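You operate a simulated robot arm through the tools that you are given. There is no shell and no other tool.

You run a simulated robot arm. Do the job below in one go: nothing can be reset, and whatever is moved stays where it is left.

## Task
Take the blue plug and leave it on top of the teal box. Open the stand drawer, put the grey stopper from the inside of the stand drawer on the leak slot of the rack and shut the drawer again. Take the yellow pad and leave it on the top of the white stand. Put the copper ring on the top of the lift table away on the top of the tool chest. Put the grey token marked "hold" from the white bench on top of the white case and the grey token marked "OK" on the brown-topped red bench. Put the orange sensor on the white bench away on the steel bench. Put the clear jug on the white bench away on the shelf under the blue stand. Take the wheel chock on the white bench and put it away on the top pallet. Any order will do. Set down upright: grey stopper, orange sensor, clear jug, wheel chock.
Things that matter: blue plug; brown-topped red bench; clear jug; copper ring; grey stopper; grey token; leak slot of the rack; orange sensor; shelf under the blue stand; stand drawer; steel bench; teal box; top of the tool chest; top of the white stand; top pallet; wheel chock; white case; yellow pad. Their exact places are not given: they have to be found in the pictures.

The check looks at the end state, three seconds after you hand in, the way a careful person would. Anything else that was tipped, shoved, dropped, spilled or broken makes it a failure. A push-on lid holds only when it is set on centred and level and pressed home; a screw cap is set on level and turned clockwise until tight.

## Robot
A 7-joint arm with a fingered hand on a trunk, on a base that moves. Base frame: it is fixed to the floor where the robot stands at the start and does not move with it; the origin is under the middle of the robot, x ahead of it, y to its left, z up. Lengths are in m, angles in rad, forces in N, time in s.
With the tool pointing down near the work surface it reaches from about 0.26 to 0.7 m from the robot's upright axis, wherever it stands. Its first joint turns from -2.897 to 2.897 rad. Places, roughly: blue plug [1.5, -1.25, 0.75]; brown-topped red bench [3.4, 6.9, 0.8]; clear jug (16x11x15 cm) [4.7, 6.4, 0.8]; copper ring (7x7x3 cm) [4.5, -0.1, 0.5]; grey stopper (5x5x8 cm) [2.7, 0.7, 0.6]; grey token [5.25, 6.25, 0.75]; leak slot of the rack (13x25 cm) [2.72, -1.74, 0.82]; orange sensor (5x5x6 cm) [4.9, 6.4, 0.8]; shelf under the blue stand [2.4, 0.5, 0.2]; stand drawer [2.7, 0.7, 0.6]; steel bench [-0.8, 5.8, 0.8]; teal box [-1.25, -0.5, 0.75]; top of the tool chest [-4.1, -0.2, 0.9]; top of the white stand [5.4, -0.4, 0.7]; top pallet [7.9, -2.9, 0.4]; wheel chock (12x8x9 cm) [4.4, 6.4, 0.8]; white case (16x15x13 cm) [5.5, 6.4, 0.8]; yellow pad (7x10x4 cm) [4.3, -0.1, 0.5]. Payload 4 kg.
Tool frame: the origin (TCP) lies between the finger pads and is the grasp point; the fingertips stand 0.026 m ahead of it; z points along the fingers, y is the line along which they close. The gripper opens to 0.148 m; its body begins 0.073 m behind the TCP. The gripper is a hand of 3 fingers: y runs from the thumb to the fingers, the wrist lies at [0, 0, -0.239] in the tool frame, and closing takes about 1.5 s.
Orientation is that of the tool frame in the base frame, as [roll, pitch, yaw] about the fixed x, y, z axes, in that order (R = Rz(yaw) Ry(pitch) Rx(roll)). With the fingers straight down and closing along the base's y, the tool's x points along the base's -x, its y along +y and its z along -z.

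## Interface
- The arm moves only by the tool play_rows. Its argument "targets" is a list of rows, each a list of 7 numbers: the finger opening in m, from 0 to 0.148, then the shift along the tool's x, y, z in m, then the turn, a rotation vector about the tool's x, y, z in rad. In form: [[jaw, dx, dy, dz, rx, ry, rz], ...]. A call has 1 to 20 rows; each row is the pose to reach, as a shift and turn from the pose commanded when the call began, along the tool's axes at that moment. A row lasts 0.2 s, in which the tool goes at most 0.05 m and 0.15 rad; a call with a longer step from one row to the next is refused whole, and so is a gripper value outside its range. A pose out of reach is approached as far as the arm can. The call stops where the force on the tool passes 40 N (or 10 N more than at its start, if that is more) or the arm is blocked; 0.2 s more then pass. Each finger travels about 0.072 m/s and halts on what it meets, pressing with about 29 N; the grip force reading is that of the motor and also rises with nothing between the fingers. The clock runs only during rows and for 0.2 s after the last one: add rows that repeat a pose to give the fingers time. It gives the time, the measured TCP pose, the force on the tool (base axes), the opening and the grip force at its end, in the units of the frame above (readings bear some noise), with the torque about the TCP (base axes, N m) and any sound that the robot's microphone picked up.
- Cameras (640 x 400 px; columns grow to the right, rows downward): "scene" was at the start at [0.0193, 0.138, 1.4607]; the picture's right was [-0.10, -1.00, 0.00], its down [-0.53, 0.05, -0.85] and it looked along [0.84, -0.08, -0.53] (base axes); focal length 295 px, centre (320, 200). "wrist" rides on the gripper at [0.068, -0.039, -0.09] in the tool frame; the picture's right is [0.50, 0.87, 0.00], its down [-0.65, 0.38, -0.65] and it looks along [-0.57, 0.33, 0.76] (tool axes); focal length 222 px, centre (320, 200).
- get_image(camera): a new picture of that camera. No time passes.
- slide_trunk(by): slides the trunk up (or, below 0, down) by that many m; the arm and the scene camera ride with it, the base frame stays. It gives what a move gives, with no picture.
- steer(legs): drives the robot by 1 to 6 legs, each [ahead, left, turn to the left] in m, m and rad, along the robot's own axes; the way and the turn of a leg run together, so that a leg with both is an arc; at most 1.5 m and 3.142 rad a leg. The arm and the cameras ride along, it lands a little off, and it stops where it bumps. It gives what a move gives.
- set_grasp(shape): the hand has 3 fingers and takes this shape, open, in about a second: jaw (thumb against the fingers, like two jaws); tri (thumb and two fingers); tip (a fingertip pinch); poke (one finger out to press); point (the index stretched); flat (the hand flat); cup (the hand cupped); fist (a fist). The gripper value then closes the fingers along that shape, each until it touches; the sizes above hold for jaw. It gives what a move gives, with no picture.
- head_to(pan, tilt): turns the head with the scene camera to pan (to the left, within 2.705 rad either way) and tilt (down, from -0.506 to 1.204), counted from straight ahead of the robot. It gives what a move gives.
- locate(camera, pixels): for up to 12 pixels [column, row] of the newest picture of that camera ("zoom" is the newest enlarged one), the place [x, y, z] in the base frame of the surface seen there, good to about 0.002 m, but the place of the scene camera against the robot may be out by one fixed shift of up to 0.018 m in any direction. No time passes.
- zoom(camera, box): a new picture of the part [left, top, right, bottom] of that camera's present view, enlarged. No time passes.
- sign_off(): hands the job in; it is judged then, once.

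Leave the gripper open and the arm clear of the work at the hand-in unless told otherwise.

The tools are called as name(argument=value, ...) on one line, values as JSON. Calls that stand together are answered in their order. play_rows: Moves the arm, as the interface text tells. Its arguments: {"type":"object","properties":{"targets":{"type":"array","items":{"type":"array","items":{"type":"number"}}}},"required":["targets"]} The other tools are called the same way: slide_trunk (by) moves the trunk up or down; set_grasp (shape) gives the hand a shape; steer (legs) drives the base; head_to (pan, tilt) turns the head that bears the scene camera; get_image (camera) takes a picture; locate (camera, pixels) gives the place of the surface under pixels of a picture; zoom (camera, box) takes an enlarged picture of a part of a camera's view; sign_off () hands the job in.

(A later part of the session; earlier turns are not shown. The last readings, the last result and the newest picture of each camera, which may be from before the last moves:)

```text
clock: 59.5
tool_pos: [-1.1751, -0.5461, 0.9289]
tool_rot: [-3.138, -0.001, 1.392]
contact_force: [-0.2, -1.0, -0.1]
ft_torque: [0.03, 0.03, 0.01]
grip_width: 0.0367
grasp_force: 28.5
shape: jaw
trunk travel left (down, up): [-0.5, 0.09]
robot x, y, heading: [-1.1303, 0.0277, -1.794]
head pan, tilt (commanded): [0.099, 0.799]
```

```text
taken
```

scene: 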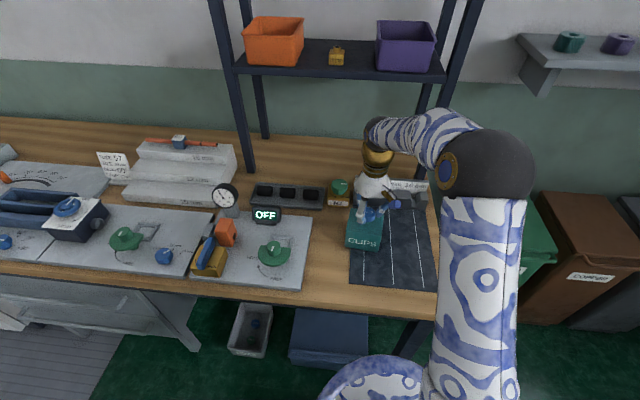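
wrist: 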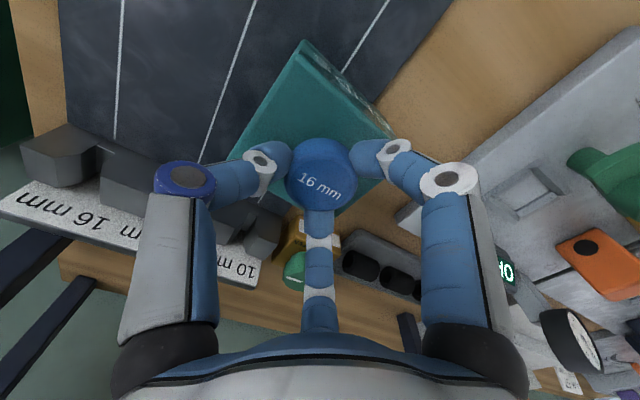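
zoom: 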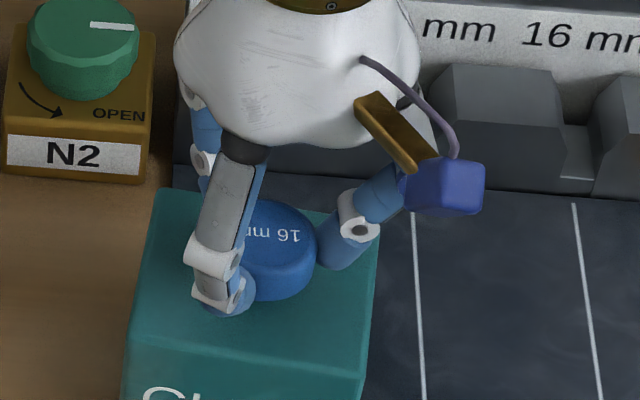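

The plug seems still a little above the surface. Continuing down by small steps.

play_rows(targets=[[0.03, 0, 0, 0.001, 0, 0, 0], [0.03, 0, 0, 0.002, 0, 0, 0], [0.03, 0, 0, 0.003, 0, 0, 0], [0.03, 0, 0, 0.003, 0, 0, 0]])

play_rows(targets=[[0.03, 0, 0, 0.001, 0, 0, 0], [0.03, 0, 0, 0.002, 0, 0, 0], [0.03, 0, 0, 0.002, 0, 0, 0]])

play_rows(targets=[[0.03, 0, 0, 0.001, 0, 0, 0], [0.03, 0, 0, 0.002, 0, 0, 0], [0.03, 0, 0, 0.002, 0, 0, 0]])

```text
clock: 60.5
tool_pos: [-1.1759, -0.5463, 0.9276]
tool_rot: [-3.137, 0.002, 1.394]
contact_force: [-1.0, -0.7, 9.9]
ft_torque: [0.03, 0.03, 0.03]
grip_width: 0.037
grasp_force: 29.5
shape: jaw
trunk travel left (down, up): [-0.5, 0.09]
robot x, y, heading: [-1.131, 0.0276, -1.795]
head pan, tilt (commanded): [0.099, 0.799]
```

```text
clock: 61.3
tool_pos: [-1.1747, -0.5462, 0.9267]
tool_rot: [-3.141, 0.004, 1.393]
contact_force: [-1.0, -1.2, 31.5]
ft_torque: [0.03, 0.11, 0.0]
grip_width: 0.0382
grasp_force: 29.0
shape: jaw
trunk travel left (down, up): [-0.5, 0.09]
robot x, y, heading: [-1.1308, 0.0295, -1.796]
head pan, tilt (commanded): [0.099, 0.799]
```

```text
clock: 61.8
tool_pos: [-1.1756, -0.5472, 0.9273]
tool_rot: [-3.137, 0.01, 1.392]
contact_force: [0.4, 4.5, 23.9]
ft_torque: [0.16, 0.04, -0.03]
grip_width: 0.0387
grasp_force: 29.0
shape: jaw
trunk travel left (down, up): [-0.5, 0.09]
robot x, y, heading: [-1.1295, 0.0317, -1.794]
head pan, tilt (commanded): [0.099, 0.799]
stopped in row 2: the force on the tool passed its limit at 42 N (the readings are from after the stop); the commanded pose is now the measured one
```

Contact at z≈0.9275, and I pressed slightly too far. I'll relieve by 1.5 mm and look at the plug before release.

play_rows(targets=[[0.03, 0, 0, -0.001, 0, 0, 0], [0.03, 0, 0, -0.001, 0, 0, 0]])

get_image(camera="wrist")

zoom(camera="scene", box=[335, 180, 415, 240])

```text
clock: 62.4
tool_pos: [-1.1739, -0.5476, 0.9268]
tool_rot: [-3.14, 0.005, 1.392]
contact_force: [-0.5, 1.1, 23.9]
ft_torque: [0.09, 0.09, 0.02]
grip_width: 0.0388
grasp_force: 29.2
shape: jaw
trunk travel left (down, up): [-0.5, 0.09]
robot x, y, heading: [-1.1288, 0.025, -1.796]
head pan, tilt (commanded): [0.099, 0.799]
```

```text
taken
```

wrist: 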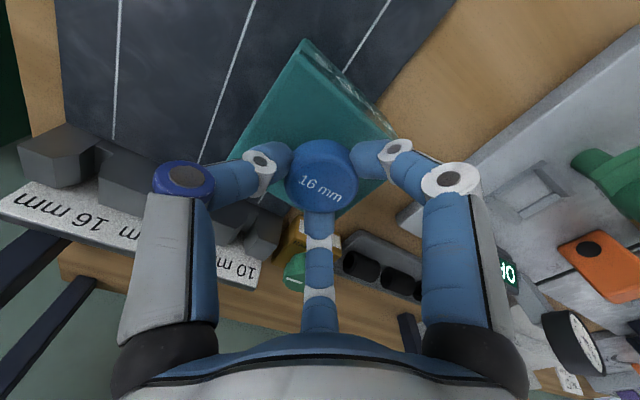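

```text
6.67 times, centred on (375, 210) of scene
```

zoom: 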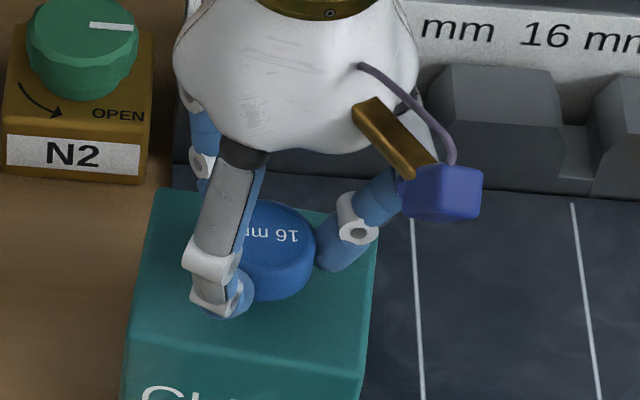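

Plug is still upright. Relieving the remaining push.

play_rows(targets=[[0.03, 0, 0, -0.0015, 0, 0, 0], [0.03, 0, 0, -0.0015, 0, 0, 0]])

```text
clock: 63.0
tool_pos: [-1.1743, -0.5466, 0.927]
tool_rot: [-3.14, 0.005, 1.391]
contact_force: [-0.4, -0.4, 15.6]
ft_torque: [0.03, 0.04, 0.01]
grip_width: 0.0386
grasp_force: 29.4
shape: jaw
trunk travel left (down, up): [-0.5, 0.09]
robot x, y, heading: [-1.1317, 0.0263, -1.791]
head pan, tilt (commanded): [0.099, 0.799]
```

play_rows(targets=[[0.03, 0, 0, -0.0012, 0, 0, 0], [0.03, 0, 0, -0.0012, 0, 0, 0]])

```text
clock: 63.6
tool_pos: [-1.1759, -0.5474, 0.9276]
tool_rot: [-3.141, 0.002, 1.394]
contact_force: [-0.1, 0.5, 6.1]
ft_torque: [0.06, 0.04, 0.01]
grip_width: 0.0382
grasp_force: 29.1
shape: jaw
trunk travel left (down, up): [-0.5, 0.09]
robot x, y, heading: [-1.1282, 0.031, -1.796]
head pan, tilt (commanded): [0.099, 0.799]
```

Contact is now ~6 N. Opening slowly in place.

play_rows(targets=[[0.04, 0, 0, -0.0003, 0, 0, 0], [0.044, 0, 0, -0.0003, 0, 0, 0], [0.05, 0, 0, -0.0003, 0, 0, 0], [0.06, 0, 0, -0.0003, 0, 0, 0], [0.075, 0, 0, -0.0003, 0, 0, 0], [0.09, 0, 0, -0.0003, 0, 0, 0]])

get_image(camera="wrist")

zoom(camera="scene", box=[335, 180, 415, 240])

```text
clock: 65.0
tool_pos: [-1.1775, -0.5479, 0.9279]
tool_rot: [-3.138, 0.003, 1.393]
contact_force: [0.2, 0.1, 0.3]
ft_torque: [0.0, -0.02, 0.03]
grip_width: 0.0892
grasp_force: 0.1
shape: jaw
trunk travel left (down, up): [-0.5, 0.09]
robot x, y, heading: [-1.1302, 0.0236, -1.789]
head pan, tilt (commanded): [0.099, 0.799]
```

```text
taken
```

wrist: 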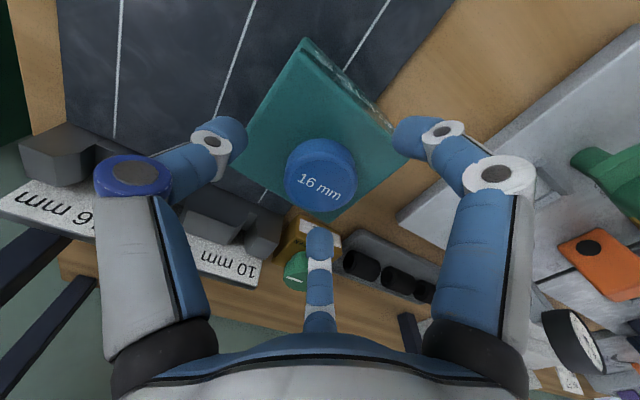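

```text
6.67 times, centred on (375, 210) of scene
```

zoom: 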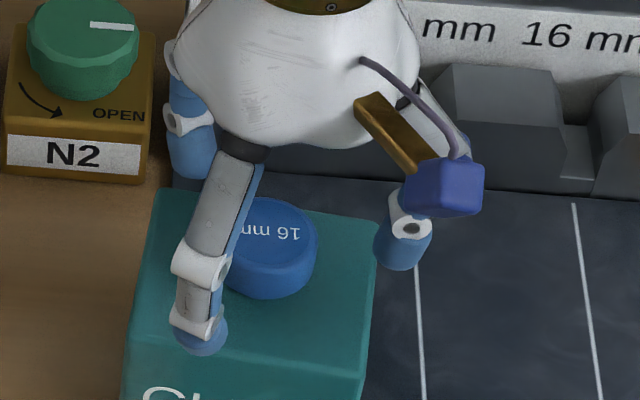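

The plug stands upright, centred on the box. Lifting the hand straight up and back.

play_rows(targets=[[0.09, 0, 0, -0.03, 0, 0, 0], [0.09, 0, 0, -0.07, 0, 0, 0], [0.09, 0, 0, -0.11, 0, 0, 0], [0.09, 0, 0, -0.15, 0, 0, 0], [0.1, 0.03, -0.0, -0.18, 0, 0, 0], [0.12, 0.07, -0.02, -0.2, 0, 0, 0], [0.14, 0.11, -0.02, -0.22, 0, 0, 0], [0.148, 0.15, -0.02, -0.22, 0, 0, 0], [0.148, 0.19, -0.02, -0.22, 0, 0, 0]])

get_image(camera="scene")

zoom(camera="scene", box=[310, 160, 450, 270])

```text
clock: 67.0
tool_pos: [-1.161, -0.3547, 1.146]
tool_rot: [-3.139, 0.003, 1.393]
contact_force: [0.1, 0.3, 0.4]
ft_torque: [0.02, 0.0, 0.0]
grip_width: 0.1479
grasp_force: 0.1
shape: jaw
trunk travel left (down, up): [-0.5, 0.09]
robot x, y, heading: [-1.129, 0.0269, -1.798]
head pan, tilt (commanded): [0.099, 0.799]
```

```text
taken
```

scene: 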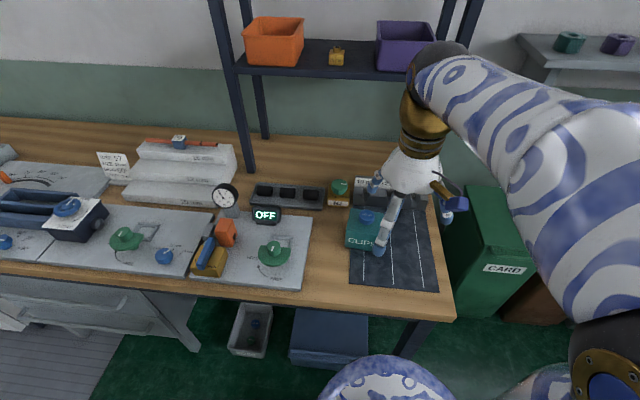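

```text
3.64 times, centred on (380, 215) of scene
```

zoom: 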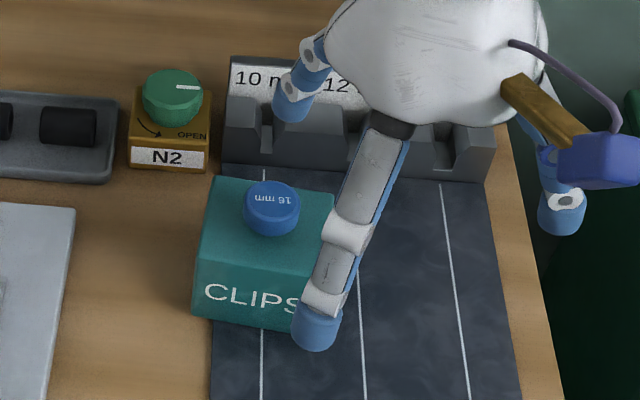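

Blue plug is done. Next: the blue stand and its drawer. I'll drive back along the aisle to about (1.0,-0.4) and face forward.

steer(legs=[[0, 1.1, 0], [-0.1, 1.1, 0], [0, 0, 1.95]])

head_to(pan=0.35, tilt=0.5)

get_image(camera="scene")

```text
clock: 82.6
tool_pos: [1.4082, -0.2297, 1.147]
tool_rot: [-3.139, 0.002, -2.929]
contact_force: [0.2, 0.7, 0.9]
ft_torque: [0.01, -0.05, 0.01]
grip_width: 0.1482
grasp_force: 0.1
shape: jaw
trunk travel left (down, up): [-0.5, 0.09]
robot x, y, heading: [1.043, -0.3456, 0.171]
head pan, tilt (commanded): [0.099, 0.799]
```

```text
clock: 83.4
tool_pos: [1.4084, -0.2301, 1.1464]
tool_rot: [-3.138, 0.003, -2.926]
contact_force: [0.7, 1.5, 1.0]
ft_torque: [0.01, -0.02, 0.0]
grip_width: 0.1477
grasp_force: 0.2
shape: jaw
trunk travel left (down, up): [-0.5, 0.09]
robot x, y, heading: [1.0456, -0.3492, 0.17]
head pan, tilt (commanded): [0.351, 0.499]
```

```text
taken
```

scene: 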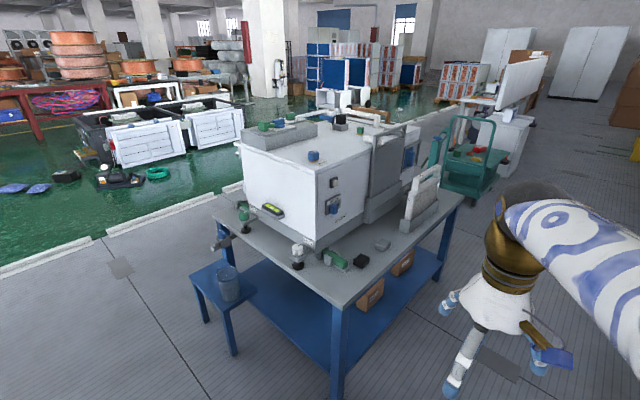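

I see the blue stand with a white machine on top; no drawer is visible from this side. Locating its corners.

locate(camera="scene", pixels=[[338, 302], [216, 214], [462, 195], [300, 340], [335, 345], [225, 270], [215, 300], [400, 258], [370, 290], [470, 160], [430, 170], [510, 130]])

zoom(camera="scene", box=[180, 110, 480, 360])

```text
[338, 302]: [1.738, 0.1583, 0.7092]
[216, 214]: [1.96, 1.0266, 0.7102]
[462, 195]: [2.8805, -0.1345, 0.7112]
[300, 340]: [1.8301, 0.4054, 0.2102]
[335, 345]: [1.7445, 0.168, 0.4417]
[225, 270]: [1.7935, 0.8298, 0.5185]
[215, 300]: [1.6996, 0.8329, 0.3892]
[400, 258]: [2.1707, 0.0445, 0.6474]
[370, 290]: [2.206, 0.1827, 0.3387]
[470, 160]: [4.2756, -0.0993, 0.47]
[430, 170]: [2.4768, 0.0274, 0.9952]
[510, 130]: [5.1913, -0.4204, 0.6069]
```

```text
1.60 times, centred on (330, 235) of scene
```

zoom: 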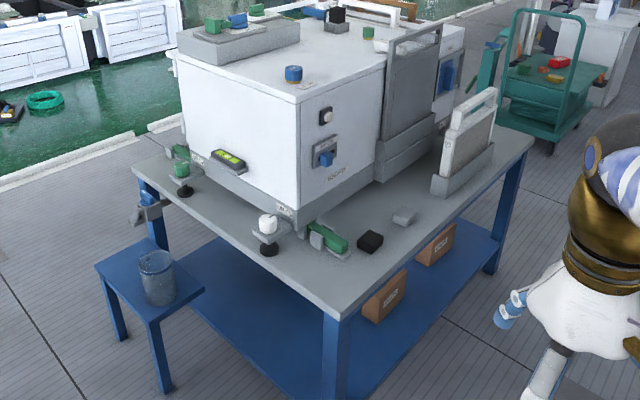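

The stand top spans corners (1.74,0.16), (1.96,1.03), (2.88,-0.13), (3.1,0.73). The drawer must be on its left (far) side. I'll measure the white kerb line and the space on that side.

locate(camera="scene", pixels=[[50, 255], [50, 265], [100, 240], [150, 218], [200, 200], [240, 187], [110, 265], [150, 210], [20, 280], [400, 120], [430, 115], [450, 112]])

head_to(pan=1.2, tilt=0.6)

get_image(camera="scene")

```text
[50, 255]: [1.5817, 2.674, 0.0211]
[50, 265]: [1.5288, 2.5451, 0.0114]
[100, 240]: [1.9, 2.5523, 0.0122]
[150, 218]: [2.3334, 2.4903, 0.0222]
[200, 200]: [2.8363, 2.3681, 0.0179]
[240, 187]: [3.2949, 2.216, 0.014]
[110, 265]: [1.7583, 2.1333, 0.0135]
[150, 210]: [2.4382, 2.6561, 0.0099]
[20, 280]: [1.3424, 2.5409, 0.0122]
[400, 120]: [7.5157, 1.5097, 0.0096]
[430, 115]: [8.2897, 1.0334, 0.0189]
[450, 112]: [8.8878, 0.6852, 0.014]
```

```text
clock: 84.6
tool_pos: [1.4085, -0.2296, 1.1455]
tool_rot: [-3.137, 0.004, -2.926]
contact_force: [1.0, 0.4, -0.9]
ft_torque: [0.02, 0.02, 0.0]
grip_width: 0.1478
grasp_force: 0.2
shape: jaw
trunk travel left (down, up): [-0.5, 0.09]
robot x, y, heading: [1.0434, -0.3437, 0.164]
head pan, tilt (commanded): [1.201, 0.6]
```

```text
taken
```

scene: 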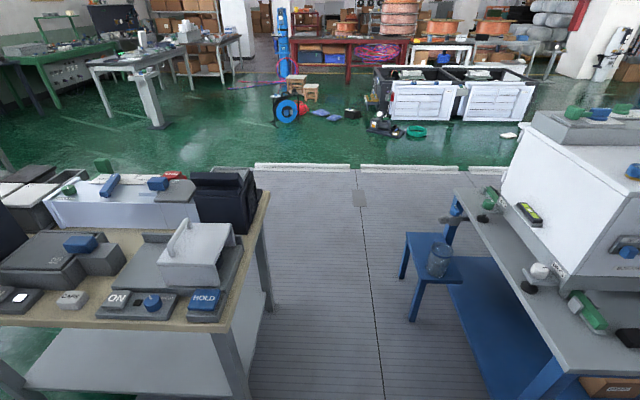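

The kerb is practically flat. There's a passage between the desk (left) and the small blue side table. Locating their edges.

locate(camera="scene", pixels=[[268, 192], [228, 322], [265, 300], [405, 275], [415, 318], [408, 235], [418, 280], [455, 215], [360, 170], [390, 95], [530, 85], [465, 100]])

```text
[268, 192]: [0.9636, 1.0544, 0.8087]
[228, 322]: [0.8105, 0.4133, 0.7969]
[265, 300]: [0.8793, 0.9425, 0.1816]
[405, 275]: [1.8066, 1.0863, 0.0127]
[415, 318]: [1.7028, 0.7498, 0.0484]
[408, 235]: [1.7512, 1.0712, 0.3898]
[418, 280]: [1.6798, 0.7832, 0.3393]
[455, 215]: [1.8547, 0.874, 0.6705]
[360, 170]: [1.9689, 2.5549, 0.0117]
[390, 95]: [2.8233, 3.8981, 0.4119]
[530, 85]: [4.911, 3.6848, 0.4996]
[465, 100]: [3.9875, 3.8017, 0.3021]
```

The gap left of the stand is only ~0.76 m; I'll take the wider way: along the aisle past the stand, then around its far end. First, align with the aisle and go ahead ~2.2 m, looking at the lift table on the way.

steer(legs=[[0, 0, -0.41], [1.1, 0, 0], [1.0, 0, 0]])

head_to(pan=0.3, tilt=0.6)

get_image(camera="scene")

```text
clock: 96.3
tool_pos: [3.4666, -0.9192, 1.1454]
tool_rot: [-3.136, 0.004, 2.941]
contact_force: [1.0, -0.4, -0.3]
ft_torque: [0.02, -0.04, 0.0]
grip_width: 0.1482
grasp_force: 0.0
shape: jaw
trunk travel left (down, up): [-0.5, 0.09]
robot x, y, heading: [3.0858, -0.8761, -0.25]
head pan, tilt (commanded): [1.201, 0.6]
```

```text
clock: 97.5
tool_pos: [3.4659, -0.9193, 1.1461]
tool_rot: [-3.138, 0.003, 2.941]
contact_force: [0.3, 0.5, 0.2]
ft_torque: [0.02, 0.01, -0.01]
grip_width: 0.1478
grasp_force: 0.0
shape: jaw
trunk travel left (down, up): [-0.5, 0.09]
robot x, y, heading: [3.087, -0.8781, -0.245]
head pan, tilt (commanded): [0.3, 0.6]
```

```text
taken
```

scene: 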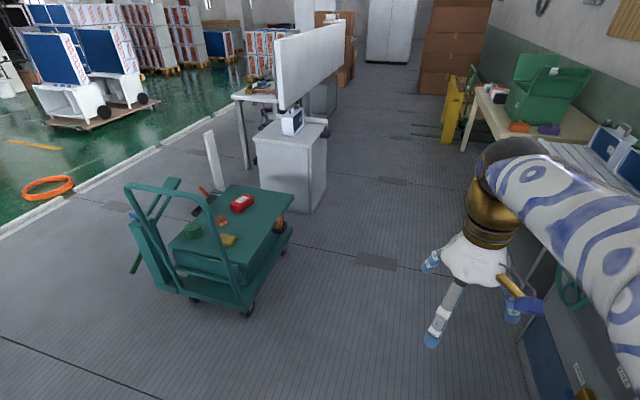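

I see the teal lift table with small items and the white stand behind. Zooming in.

zoom(camera="scene", box=[120, 90, 350, 320])

locate(camera="scene", pixels=[[222, 221], [228, 241], [240, 203], [192, 230], [125, 190], [250, 310], [290, 240], [270, 185], [322, 180], [292, 122], [290, 130], [210, 160]])

```text
1.74 times, centred on (235, 205) of scene
```

zoom: 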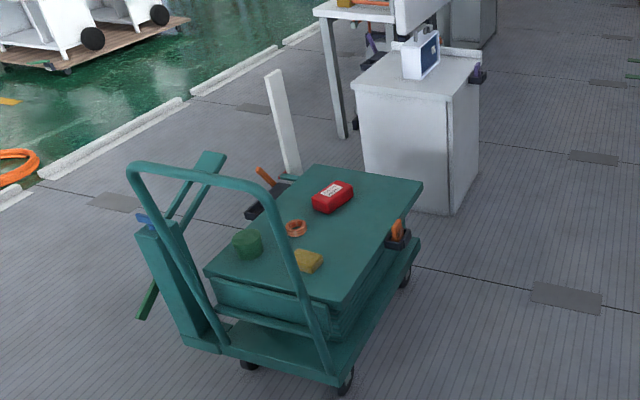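

```text
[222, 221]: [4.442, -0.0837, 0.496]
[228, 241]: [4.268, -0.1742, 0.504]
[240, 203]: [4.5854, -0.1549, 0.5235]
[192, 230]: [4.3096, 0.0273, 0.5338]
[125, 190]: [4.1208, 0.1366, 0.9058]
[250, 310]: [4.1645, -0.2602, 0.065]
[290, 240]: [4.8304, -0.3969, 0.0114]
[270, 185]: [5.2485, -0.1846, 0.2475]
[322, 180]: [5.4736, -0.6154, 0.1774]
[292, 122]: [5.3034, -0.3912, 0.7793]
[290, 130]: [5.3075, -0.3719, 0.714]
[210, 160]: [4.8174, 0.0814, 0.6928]
```

The lift table holds the ring (4.44,-0.08) and the pad (4.27,-0.17). Now I go ahead 0.2, turn right to face the bench direction and back up past the stand's far end.

steer(legs=[[0.2, 0, 0], [0, 0, -1.565], [-1.05, 0, 0], [-1.05, 0, 0]])

head_to(pan=-0.7, tilt=0.6)

get_image(camera="scene")

```text
clock: 113.0
tool_pos: [3.7682, 0.7515, 1.1454]
tool_rot: [-3.138, 0.004, 1.37]
contact_force: [-0.5, -0.5, 0.8]
ft_torque: [0.03, 0.04, -0.01]
grip_width: 0.1477
grasp_force: 0.0
shape: jaw
trunk travel left (down, up): [-0.5, 0.09]
robot x, y, heading: [3.8094, 1.129, -1.817]
head pan, tilt (commanded): [0.3, 0.6]
```

```text
clock: 114.3
tool_pos: [3.769, 0.7502, 1.1462]
tool_rot: [-3.138, 0.002, 1.37]
contact_force: [0.3, 0.4, -0.7]
ft_torque: [-0.02, 0.01, -0.01]
grip_width: 0.1478
grasp_force: 0.0
shape: jaw
trunk travel left (down, up): [-0.5, 0.09]
robot x, y, heading: [3.8107, 1.1312, -1.812]
head pan, tilt (commanded): [-0.7, 0.6]
```

```text
taken
```

scene: 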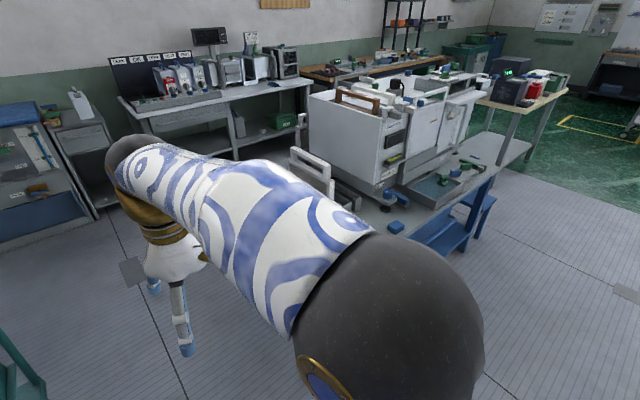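

I'm past the stand's end at v≈2.0. Moving right ~1 m along its back side to face the drawer.

steer(legs=[[0.0, -0.95, 0]])

head_to(pan=0.05, tilt=0.75)

get_image(camera="scene")

get_image(camera="wrist")

```text
clock: 119.3
tool_pos: [2.8331, 0.9906, 1.1454]
tool_rot: [-3.14, 0.004, 1.363]
contact_force: [0.0, 0.5, -0.3]
ft_torque: [0.02, 0.0, -0.03]
grip_width: 0.148
grasp_force: 0.1
shape: jaw
trunk travel left (down, up): [-0.5, 0.09]
robot x, y, heading: [2.8787, 1.3706, -1.826]
head pan, tilt (commanded): [-0.7, 0.6]
```

```text
clock: 120.4
tool_pos: [2.8324, 0.9904, 1.1456]
tool_rot: [-3.138, 0.004, 1.362]
contact_force: [-0.4, -0.4, 0.5]
ft_torque: [0.0, -0.01, 0.03]
grip_width: 0.148
grasp_force: 0.0
shape: jaw
trunk travel left (down, up): [-0.5, 0.09]
robot x, y, heading: [2.8779, 1.3707, -1.824]
head pan, tilt (commanded): [0.051, 0.75]
```

```text
taken
```

scene: 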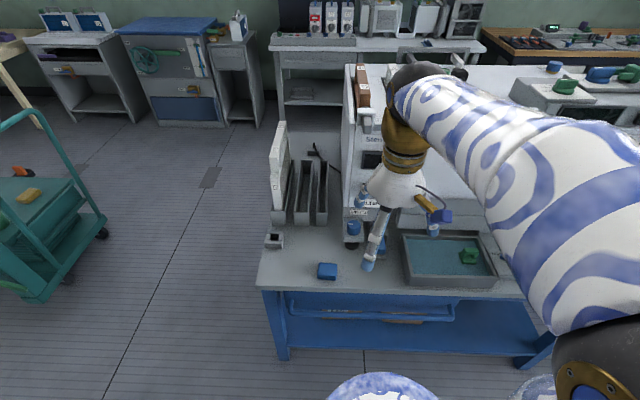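

```text
taken
```

wrist: 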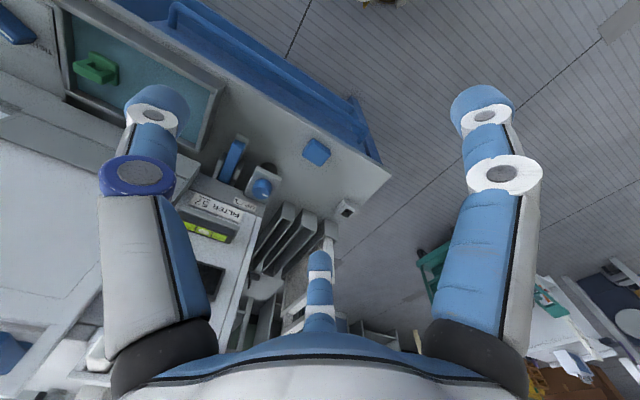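

Now I see a blue drawer with a bar handle under the stand top at around (370,310). Zooming in.

zoom(camera="scene", box=[240, 230, 560, 390])

locate(camera="scene", pixels=[[295, 312], [370, 316], [450, 318], [285, 320], [330, 300], [370, 300], [420, 300], [260, 285], [525, 298], [370, 325], [400, 340], [300, 330]])

```text
2.00 times, centred on (400, 310) of scene
```

zoom: 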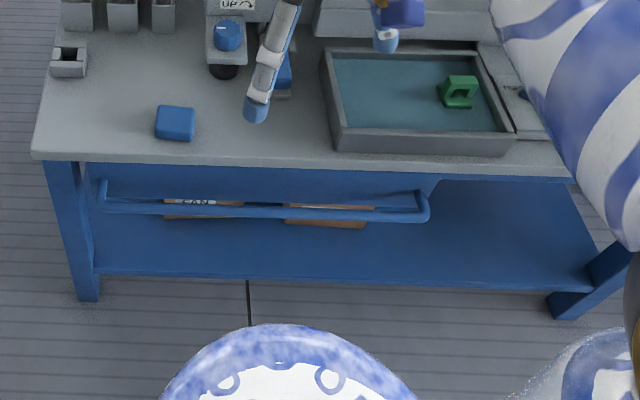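

```text
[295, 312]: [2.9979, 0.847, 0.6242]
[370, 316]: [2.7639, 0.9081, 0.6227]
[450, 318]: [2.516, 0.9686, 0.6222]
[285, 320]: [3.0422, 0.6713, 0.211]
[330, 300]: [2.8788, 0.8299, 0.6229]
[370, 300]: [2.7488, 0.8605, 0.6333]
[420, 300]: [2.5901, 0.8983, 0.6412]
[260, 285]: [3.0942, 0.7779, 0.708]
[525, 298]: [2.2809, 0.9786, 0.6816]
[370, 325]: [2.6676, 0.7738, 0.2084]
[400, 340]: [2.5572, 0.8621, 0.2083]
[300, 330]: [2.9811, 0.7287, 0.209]
```

The drawer handle is a horizontal bar at z≈0.62 in front of the stand edge, from about (3.0,0.85) to (2.52,0.97). I'll back off 0.12 m, lower the trunk 0.35 m, and look again with both cameras.

steer(legs=[[-0.12, 0.0, 0.015]])

slide_trunk(by=-0.3)

head_to(pan=0.1, tilt=0.75)

get_image(camera="scene")

get_image(camera="wrist")

```text
clock: 121.7
tool_pos: [2.868, 1.1073, 1.1465]
tool_rot: [-3.138, 0.006, 1.379]
contact_force: [0.4, 0.4, 0.6]
ft_torque: [0.02, -0.02, -0.02]
grip_width: 0.1478
grasp_force: 0.0
shape: jaw
trunk travel left (down, up): [-0.5, 0.09]
robot x, y, heading: [2.9042, 1.4901, -1.812]
head pan, tilt (commanded): [0.051, 0.75]
```

```text
clock: 124.7
tool_pos: [2.8681, 1.1074, 0.8457]
tool_rot: [-3.137, 0.003, 1.377]
contact_force: [0.1, -0.3, 0.2]
ft_torque: [0.02, 0.02, 0.0]
grip_width: 0.1481
grasp_force: 0.0
shape: jaw
trunk travel left (down, up): [-0.2, 0.39]
robot x, y, heading: [2.9054, 1.488, -1.813]
head pan, tilt (commanded): [0.051, 0.75]
```

```text
clock: 125.3
tool_pos: [2.867, 1.1077, 0.8458]
tool_rot: [-3.138, 0.003, 1.377]
contact_force: [-0.4, 0.2, 0.4]
ft_torque: [0.01, 0.0, 0.04]
grip_width: 0.1479
grasp_force: 0.0
shape: jaw
trunk travel left (down, up): [-0.2, 0.39]
robot x, y, heading: [2.9062, 1.4875, -1.816]
head pan, tilt (commanded): [0.099, 0.75]
```

```text
taken
```

scene: 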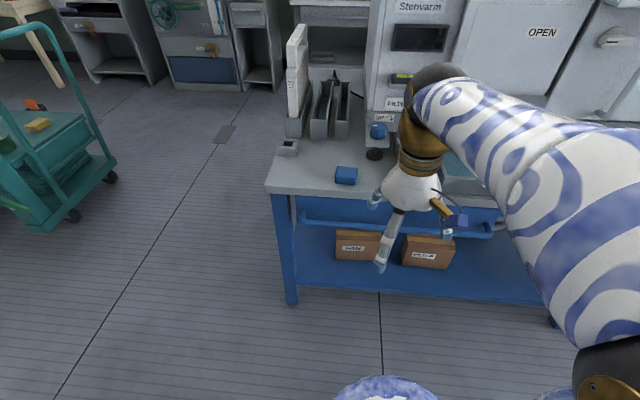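

```text
taken
```

wrist: 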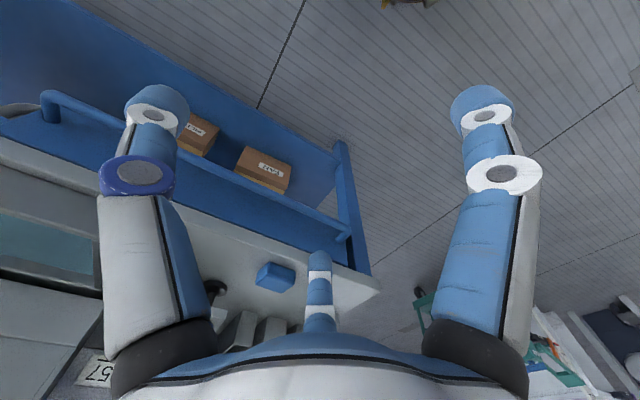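

The wrist camera sees the handle bar well. Locating along the bar and the drawer front and table edge.

zoom(camera="wrist", box=[0, 60, 400, 310])

locate(camera="wrist", pixels=[[60, 97], [100, 115], [240, 182], [270, 197], [330, 225], [250, 205], [270, 215], [230, 225], [250, 240], [280, 245], [320, 265], [40, 120]])

```text
1.60 times, centred on (200, 185) of wrist
```

zoom: 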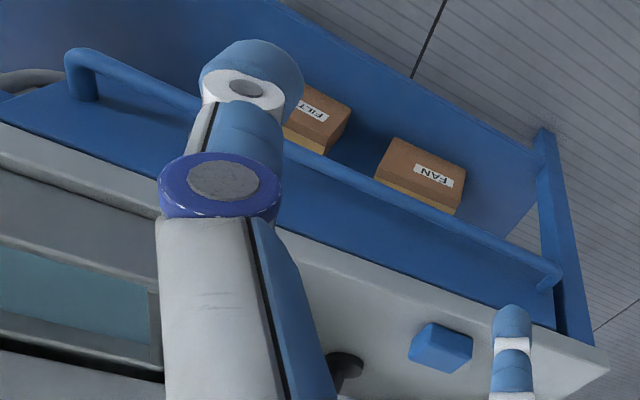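

```text
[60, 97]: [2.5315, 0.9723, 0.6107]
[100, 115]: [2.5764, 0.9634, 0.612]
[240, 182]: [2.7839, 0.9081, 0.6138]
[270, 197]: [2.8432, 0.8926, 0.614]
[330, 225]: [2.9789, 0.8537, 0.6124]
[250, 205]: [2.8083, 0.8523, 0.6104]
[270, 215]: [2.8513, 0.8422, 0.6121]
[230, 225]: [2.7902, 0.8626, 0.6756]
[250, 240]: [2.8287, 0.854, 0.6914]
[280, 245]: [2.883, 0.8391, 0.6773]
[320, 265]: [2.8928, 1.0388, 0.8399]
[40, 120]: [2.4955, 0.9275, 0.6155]
```

Bar axis runs (2.53,0.972)→(2.98,0.854), z≈0.608, with ~4.8 cm to the drawer front. Because the fingers curl, I'll approach horizontally: rotate the hand 90° about its axis, then tilt it to point forward. First back up 0.1 m more for room and rotate the wrist.

steer(legs=[[-0.1, 0.0, 0.0]])

play_rows(targets=[[0.14, 0, 0, 0, 0, 0, -0.14], [0.13, 0, 0, 0, 0, 0, -0.28], [0.12, 0, 0, 0, 0, 0, -0.42], [0.11, 0, 0, 0, 0, 0, -0.56], [0.1, 0, 0, 0, 0, 0, -0.7], [0.1, 0, 0, 0, 0, 0, -0.84], [0.1, 0, 0, 0, 0, 0, -0.98], [0.1, 0, 0, 0, 0, 0, -1.12], [0.1, 0, 0, 0, 0, 0, -1.26], [0.1, 0, 0, 0, 0, 0, -1.4], [0.1, 0, 0, 0, 0, 0, -1.506], [0.1, 0, 0, 0, 0, 0, -1.506]])

```text
clock: 126.5
tool_pos: [2.8918, 1.2051, 0.846]
tool_rot: [-3.138, 0.004, 1.378]
contact_force: [0.4, -0.3, 0.0]
ft_torque: [0.0, -0.01, -0.01]
grip_width: 0.1481
grasp_force: 0.1
shape: jaw
trunk travel left (down, up): [-0.2, 0.39]
robot x, y, heading: [2.9341, 1.5889, -1.805]
head pan, tilt (commanded): [0.099, 0.75]
```

```text
clock: 129.1
tool_pos: [2.8932, 1.2043, 0.8459]
tool_rot: [-3.137, -0.002, 2.886]
contact_force: [0.5, -0.1, -0.2]
ft_torque: [0.0, 0.0, -0.01]
grip_width: 0.1004
grasp_force: 0.0
shape: jaw
trunk travel left (down, up): [-0.2, 0.39]
robot x, y, heading: [2.9327, 1.5879, -1.807]
head pan, tilt (commanded): [0.099, 0.75]
```

The wrist turned properly. Now tilting the hand up to point forward while bringing it lower and toward the handle.

play_rows(targets=[[0.1, 0.005, -0.02, 0.01, 0.143, 0, 0], [0.1, 0.01, -0.04, 0.02, 0.286, 0, 0], [0.1, 0.015, -0.06, 0.03, 0.429, 0, 0], [0.1, 0.02, -0.08, 0.04, 0.572, 0, 0], [0.1, 0.025, -0.1, 0.05, 0.715, 0, 0], [0.1, 0.03, -0.12, 0.06, 0.858, 0, 0], [0.1, 0.035, -0.14, 0.07, 1.0, 0, 0], [0.1, 0.04, -0.16, 0.08, 1.143, 0, 0], [0.1, 0.045, -0.18, 0.09, 1.286, 0, 0], [0.1, 0.05, -0.2, 0.1, 1.429, 0, 0], [0.1, 0.055, -0.21, 0.11, 1.55, 0, 0], [0.1, 0.06, -0.22, 0.12, 1.55, 0, 0]])

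get_image(camera="scene")

get_image(camera="wrist")

```text
clock: 131.7
tool_pos: [2.7773, 1.0073, 0.7261]
tool_rot: [-1.584, -0.004, 2.887]
contact_force: [0.0, 0.1, -0.5]
ft_torque: [0.01, -0.01, 0.0]
grip_width: 0.1003
grasp_force: 0.1
shape: jaw
out of reach, approached as far as the arm can: row 7
trunk travel left (down, up): [-0.2, 0.39]
robot x, y, heading: [2.9293, 1.5869, -1.809]
head pan, tilt (commanded): [0.099, 0.75]
```

```text
taken
```

scene: 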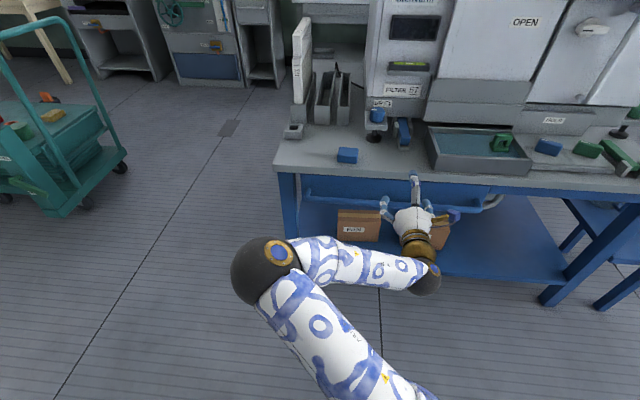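

```text
taken
```

wrist: 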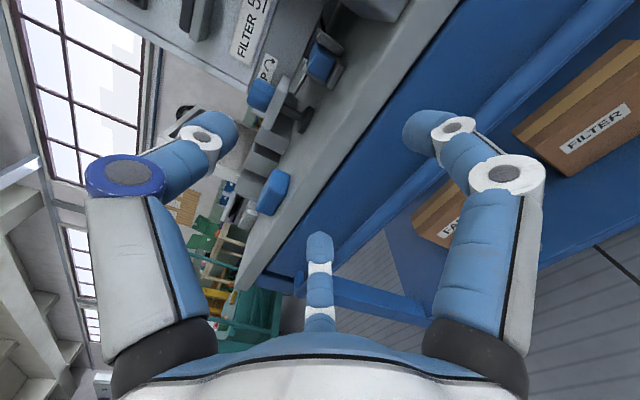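

The hand now points horizontally at the drawer. Locating the bar (light blue diagonal) in the wrist picture.

zoom(camera="wrist", box=[220, 20, 620, 300])

locate(camera="wrist", pixels=[[560, 70], [530, 90], [505, 105], [400, 195], [380, 212], [360, 232], [345, 250], [400, 160], [350, 180], [330, 150], [420, 60], [300, 265]])

```text
1.43 times, centred on (420, 160) of wrist
```

zoom: 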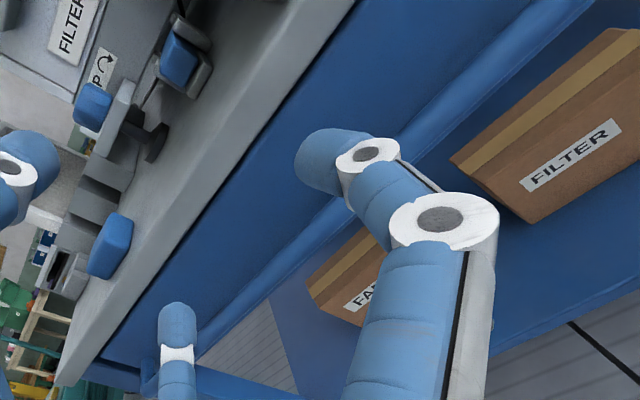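

```text
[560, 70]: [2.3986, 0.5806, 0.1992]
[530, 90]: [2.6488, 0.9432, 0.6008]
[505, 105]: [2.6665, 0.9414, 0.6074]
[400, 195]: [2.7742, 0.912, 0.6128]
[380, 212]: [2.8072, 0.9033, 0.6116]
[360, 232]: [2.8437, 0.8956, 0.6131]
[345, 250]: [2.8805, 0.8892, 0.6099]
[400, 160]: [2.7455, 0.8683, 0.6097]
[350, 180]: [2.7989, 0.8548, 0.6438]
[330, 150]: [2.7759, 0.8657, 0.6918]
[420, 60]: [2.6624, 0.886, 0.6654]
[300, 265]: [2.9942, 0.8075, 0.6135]
```

Bar front is at V≈1.585 (in line with the hand), z≈0.606. Moving down 0.12 m, then forward 0.095 m with the opening at 0.08.

play_rows(targets=[[0.09, 0, 0.04, 0, 0, 0, 0], [0.08, 0, 0.08, 0, 0, 0, 0], [0.08, 0, 0.119, 0, 0, 0, 0], [0.08, 0, 0.119, 0.03, 0, 0, 0], [0.08, 0, 0.119, 0.05, 0, 0, 0], [0.08, 0, 0.119, 0.05, 0, 0, 0]])

get_image(camera="wrist")

get_image(camera="scene")

```text
clock: 133.1
tool_pos: [2.7642, 0.9596, 0.6053]
tool_rot: [-1.587, -0.003, 2.885]
contact_force: [0.0, 0.3, -0.7]
ft_torque: [-0.02, 0.02, -0.02]
grip_width: 0.0805
grasp_force: 0.1
shape: jaw
trunk travel left (down, up): [-0.2, 0.39]
robot x, y, heading: [2.9273, 1.5861, -1.808]
head pan, tilt (commanded): [0.099, 0.75]
```

```text
taken
```

wrist: 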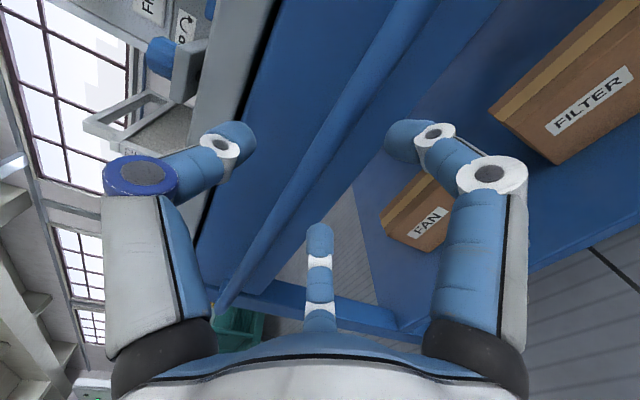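

```text
taken
```

scene: 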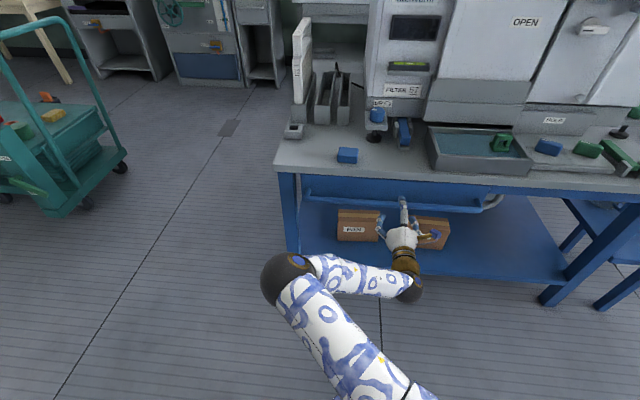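

The bar is centred between the fingers. Moving forward 0.044 m and closing.

play_rows(targets=[[0.08, 0, 0, 0.025, 0, 0, 0], [0.08, 0, 0, 0.044, 0, 0, 0], [0.06, 0, 0, 0.044, 0, 0, 0], [0.04, 0, 0, 0.044, 0, 0, 0], [0.02, 0, 0, 0.044, 0, 0, 0], [0.0, 0, 0, 0.044, 0, 0, 0], [0.0, 0, 0, 0.044, 0, 0, 0], [0.0, 0, 0, 0.044, 0, 0, 0]])

get_image(camera="wrist")

```text
clock: 134.9
tool_pos: [2.752, 0.9188, 0.6056]
tool_rot: [-1.588, -0.002, 2.885]
contact_force: [-0.4, 0.6, -2.8]
ft_torque: [-0.04, 0.01, 0.02]
grip_width: 0.0077
grasp_force: 29.1
shape: jaw
trunk travel left (down, up): [-0.2, 0.39]
robot x, y, heading: [2.9305, 1.5848, -1.81]
head pan, tilt (commanded): [0.099, 0.75]
```

```text
taken
```

wrist: 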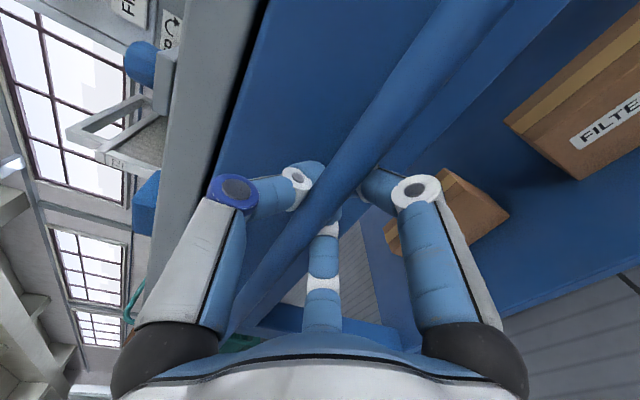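

The fingers closed around/behind the bar. Pulling back with the arm, 0.12 m first.

play_rows(targets=[[0.0, 0, 0, -0.01, 0, 0, 0], [0.0, 0, 0, -0.025, 0, 0, 0], [0.0, 0, 0, -0.045, 0, 0, 0], [0.0, 0, 0, -0.065, 0, 0, 0], [0.0, 0, 0, -0.085, 0, 0, 0], [0.0, 0, 0, -0.105, 0, 0, 0], [0.0, 0, 0, -0.12, 0, 0, 0]])

get_image(camera="scene")

```text
clock: 136.5
tool_pos: [2.7825, 1.0342, 0.6081]
tool_rot: [-1.589, -0.002, 2.883]
contact_force: [-14.3, 3.6, -12.8]
ft_torque: [0.04, -0.02, -0.08]
grip_width: 0.0068
grasp_force: 29.2
shape: jaw
trunk travel left (down, up): [-0.2, 0.39]
robot x, y, heading: [2.9293, 1.5864, -1.81]
head pan, tilt (commanded): [0.099, 0.75]
```

```text
taken
```

scene: 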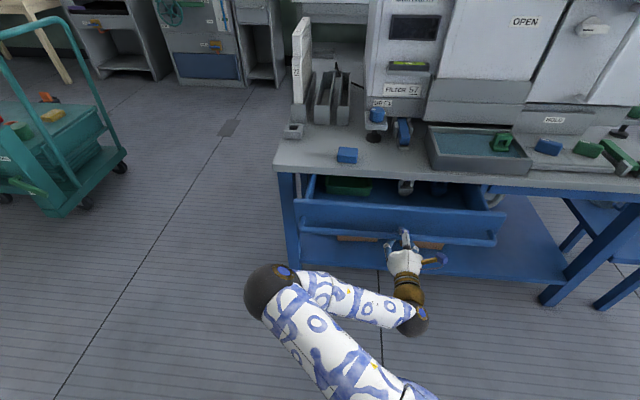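

The drawer opened ~0.12 m and I can see things inside. I'll ease the side force slightly and pull on by driving the base back 0.13 m.

play_rows(targets=[[0.0, 0.002, 0.0015, 0, 0, 0, 0], [0.0, 0.003, 0.002, 0, 0, 0, 0]])

steer(legs=[[-0.1, 0.0, 0.0]])

get_image(camera="scene")

```text
clock: 137.1
tool_pos: [2.7825, 1.0353, 0.606]
tool_rot: [-1.588, -0.002, 2.888]
contact_force: [-5.7, 2.1, -5.8]
ft_torque: [0.02, -0.02, -0.05]
grip_width: 0.0071
grasp_force: 29.0
shape: jaw
trunk travel left (down, up): [-0.2, 0.39]
robot x, y, heading: [2.9328, 1.5845, -1.805]
head pan, tilt (commanded): [0.099, 0.75]
```

```text
clock: 138.2
tool_pos: [2.805, 1.1331, 0.6064]
tool_rot: [-1.588, -0.001, 2.885]
contact_force: [-1.2, -0.8, -6.3]
ft_torque: [0.02, 0.01, -0.01]
grip_width: 0.0068
grasp_force: 29.1
shape: jaw
trunk travel left (down, up): [-0.2, 0.39]
robot x, y, heading: [2.9545, 1.6846, -1.811]
head pan, tilt (commanded): [0.099, 0.75]
```

```text
taken
```

scene: 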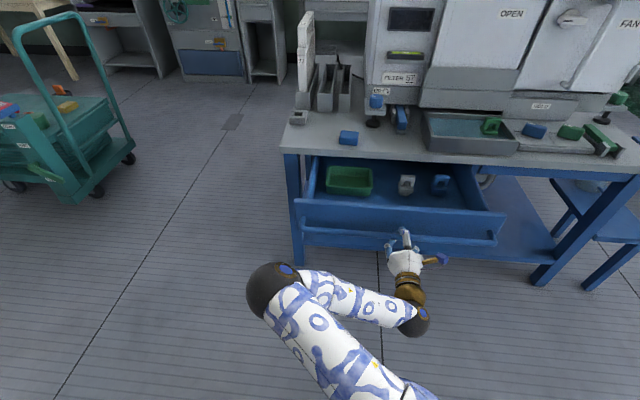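

The drawer is open ~0.22 m: a green tray, the grey stopper at (407,184), and a blue thing at (440,183). Zooming.

zoom(camera="scene", box=[280, 130, 520, 280])

locate(camera="scene", pixels=[[407, 180], [406, 190], [402, 193], [440, 182], [350, 180], [410, 205], [420, 170], [400, 160], [488, 210], [300, 205], [485, 245], [315, 160]])

```text
2.67 times, centred on (400, 205) of scene
```

zoom: 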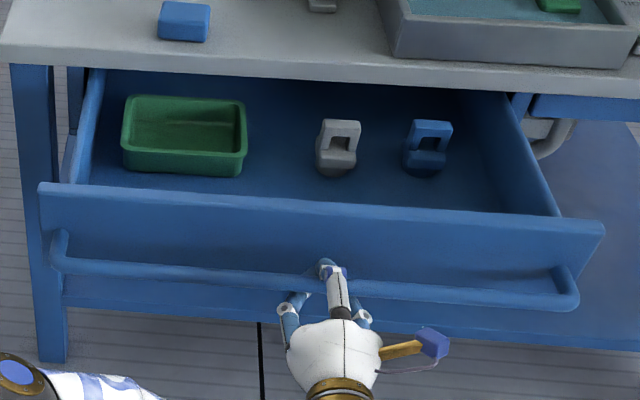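

```text
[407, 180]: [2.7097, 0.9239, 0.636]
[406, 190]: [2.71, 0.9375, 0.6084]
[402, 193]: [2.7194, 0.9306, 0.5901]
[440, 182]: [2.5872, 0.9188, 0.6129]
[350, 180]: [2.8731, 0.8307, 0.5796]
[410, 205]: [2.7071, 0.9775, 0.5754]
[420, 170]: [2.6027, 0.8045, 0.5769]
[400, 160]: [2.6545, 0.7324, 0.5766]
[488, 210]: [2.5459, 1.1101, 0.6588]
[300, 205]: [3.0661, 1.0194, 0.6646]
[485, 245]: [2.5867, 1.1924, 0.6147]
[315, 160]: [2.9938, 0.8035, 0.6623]
```

The stopper has a loop handle on top and sits only ~5 cm beyond the table edge. Pulling the drawer another 0.1 m with the base.

steer(legs=[[-0.08, 0.0, 0.0]])

get_image(camera="scene")

zoom(camera="scene", box=[280, 130, 520, 280])

```text
clock: 139.4
tool_pos: [2.8229, 1.2024, 0.6053]
tool_rot: [-1.585, 0.0, 2.887]
contact_force: [-5.3, -14.5, -5.8]
ft_torque: [-0.04, 0.01, 0.0]
grip_width: 0.0048
grasp_force: 29.1
shape: jaw
trunk travel left (down, up): [-0.2, 0.39]
robot x, y, heading: [2.9685, 1.7549, -1.811]
head pan, tilt (commanded): [0.099, 0.75]
stopped in leg 1: the force on the tool passed its limit at 60 N (the readings are from after the stop); the commanded pose is now the measured one
```

```text
taken
```

scene: 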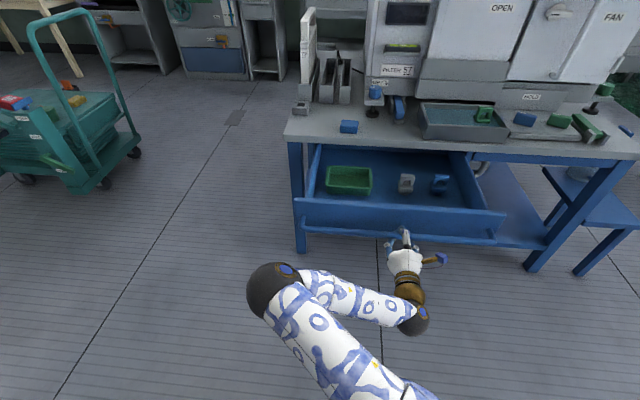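

```text
2.67 times, centred on (400, 205) of scene
```

zoom: 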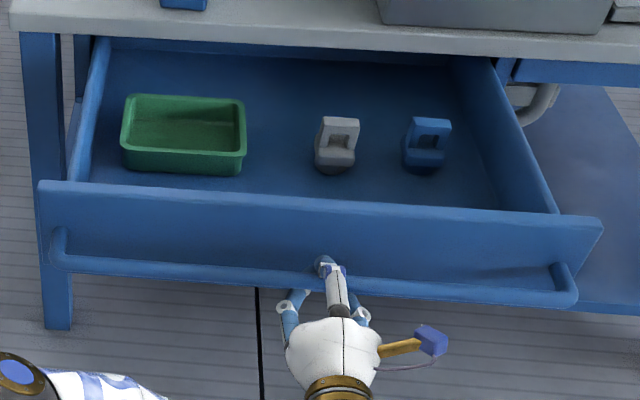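

The drawer hit its end stop (about 0.29 m out). Now I release the handle and back the hand out along its axis.

play_rows(targets=[[0.02, 0, 0, 0.002, 0, 0, 0], [0.04, 0, 0, 0.004, 0, 0, 0], [0.06, 0, 0, 0.004, 0, 0, 0], [0.08, 0, 0, 0.004, 0, 0, 0], [0.09, 0, 0, 0.004, 0, 0, 0], [0.09, 0, 0, -0.02, 0, 0, 0], [0.09, 0, 0, -0.05, 0, 0, 0], [0.09, 0, 0, -0.07, 0, 0, 0]])

get_image(camera="wrist")

```text
clock: 141.2
tool_pos: [2.8404, 1.2686, 0.6051]
tool_rot: [-1.583, -0.001, 2.887]
contact_force: [0.1, 0.6, -0.2]
ft_torque: [-0.01, 0.03, -0.01]
grip_width: 0.0893
grasp_force: 0.0
shape: jaw
out of reach, approached as far as the arm can: row 8
trunk travel left (down, up): [-0.2, 0.39]
robot x, y, heading: [2.9689, 1.7546, -1.812]
head pan, tilt (commanded): [0.099, 0.75]
```

```text
taken
```

wrist: 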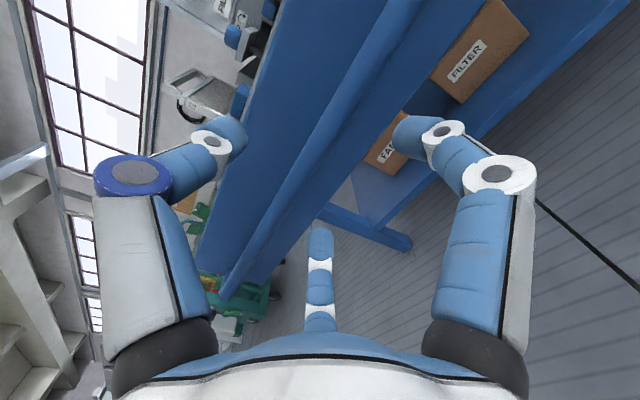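

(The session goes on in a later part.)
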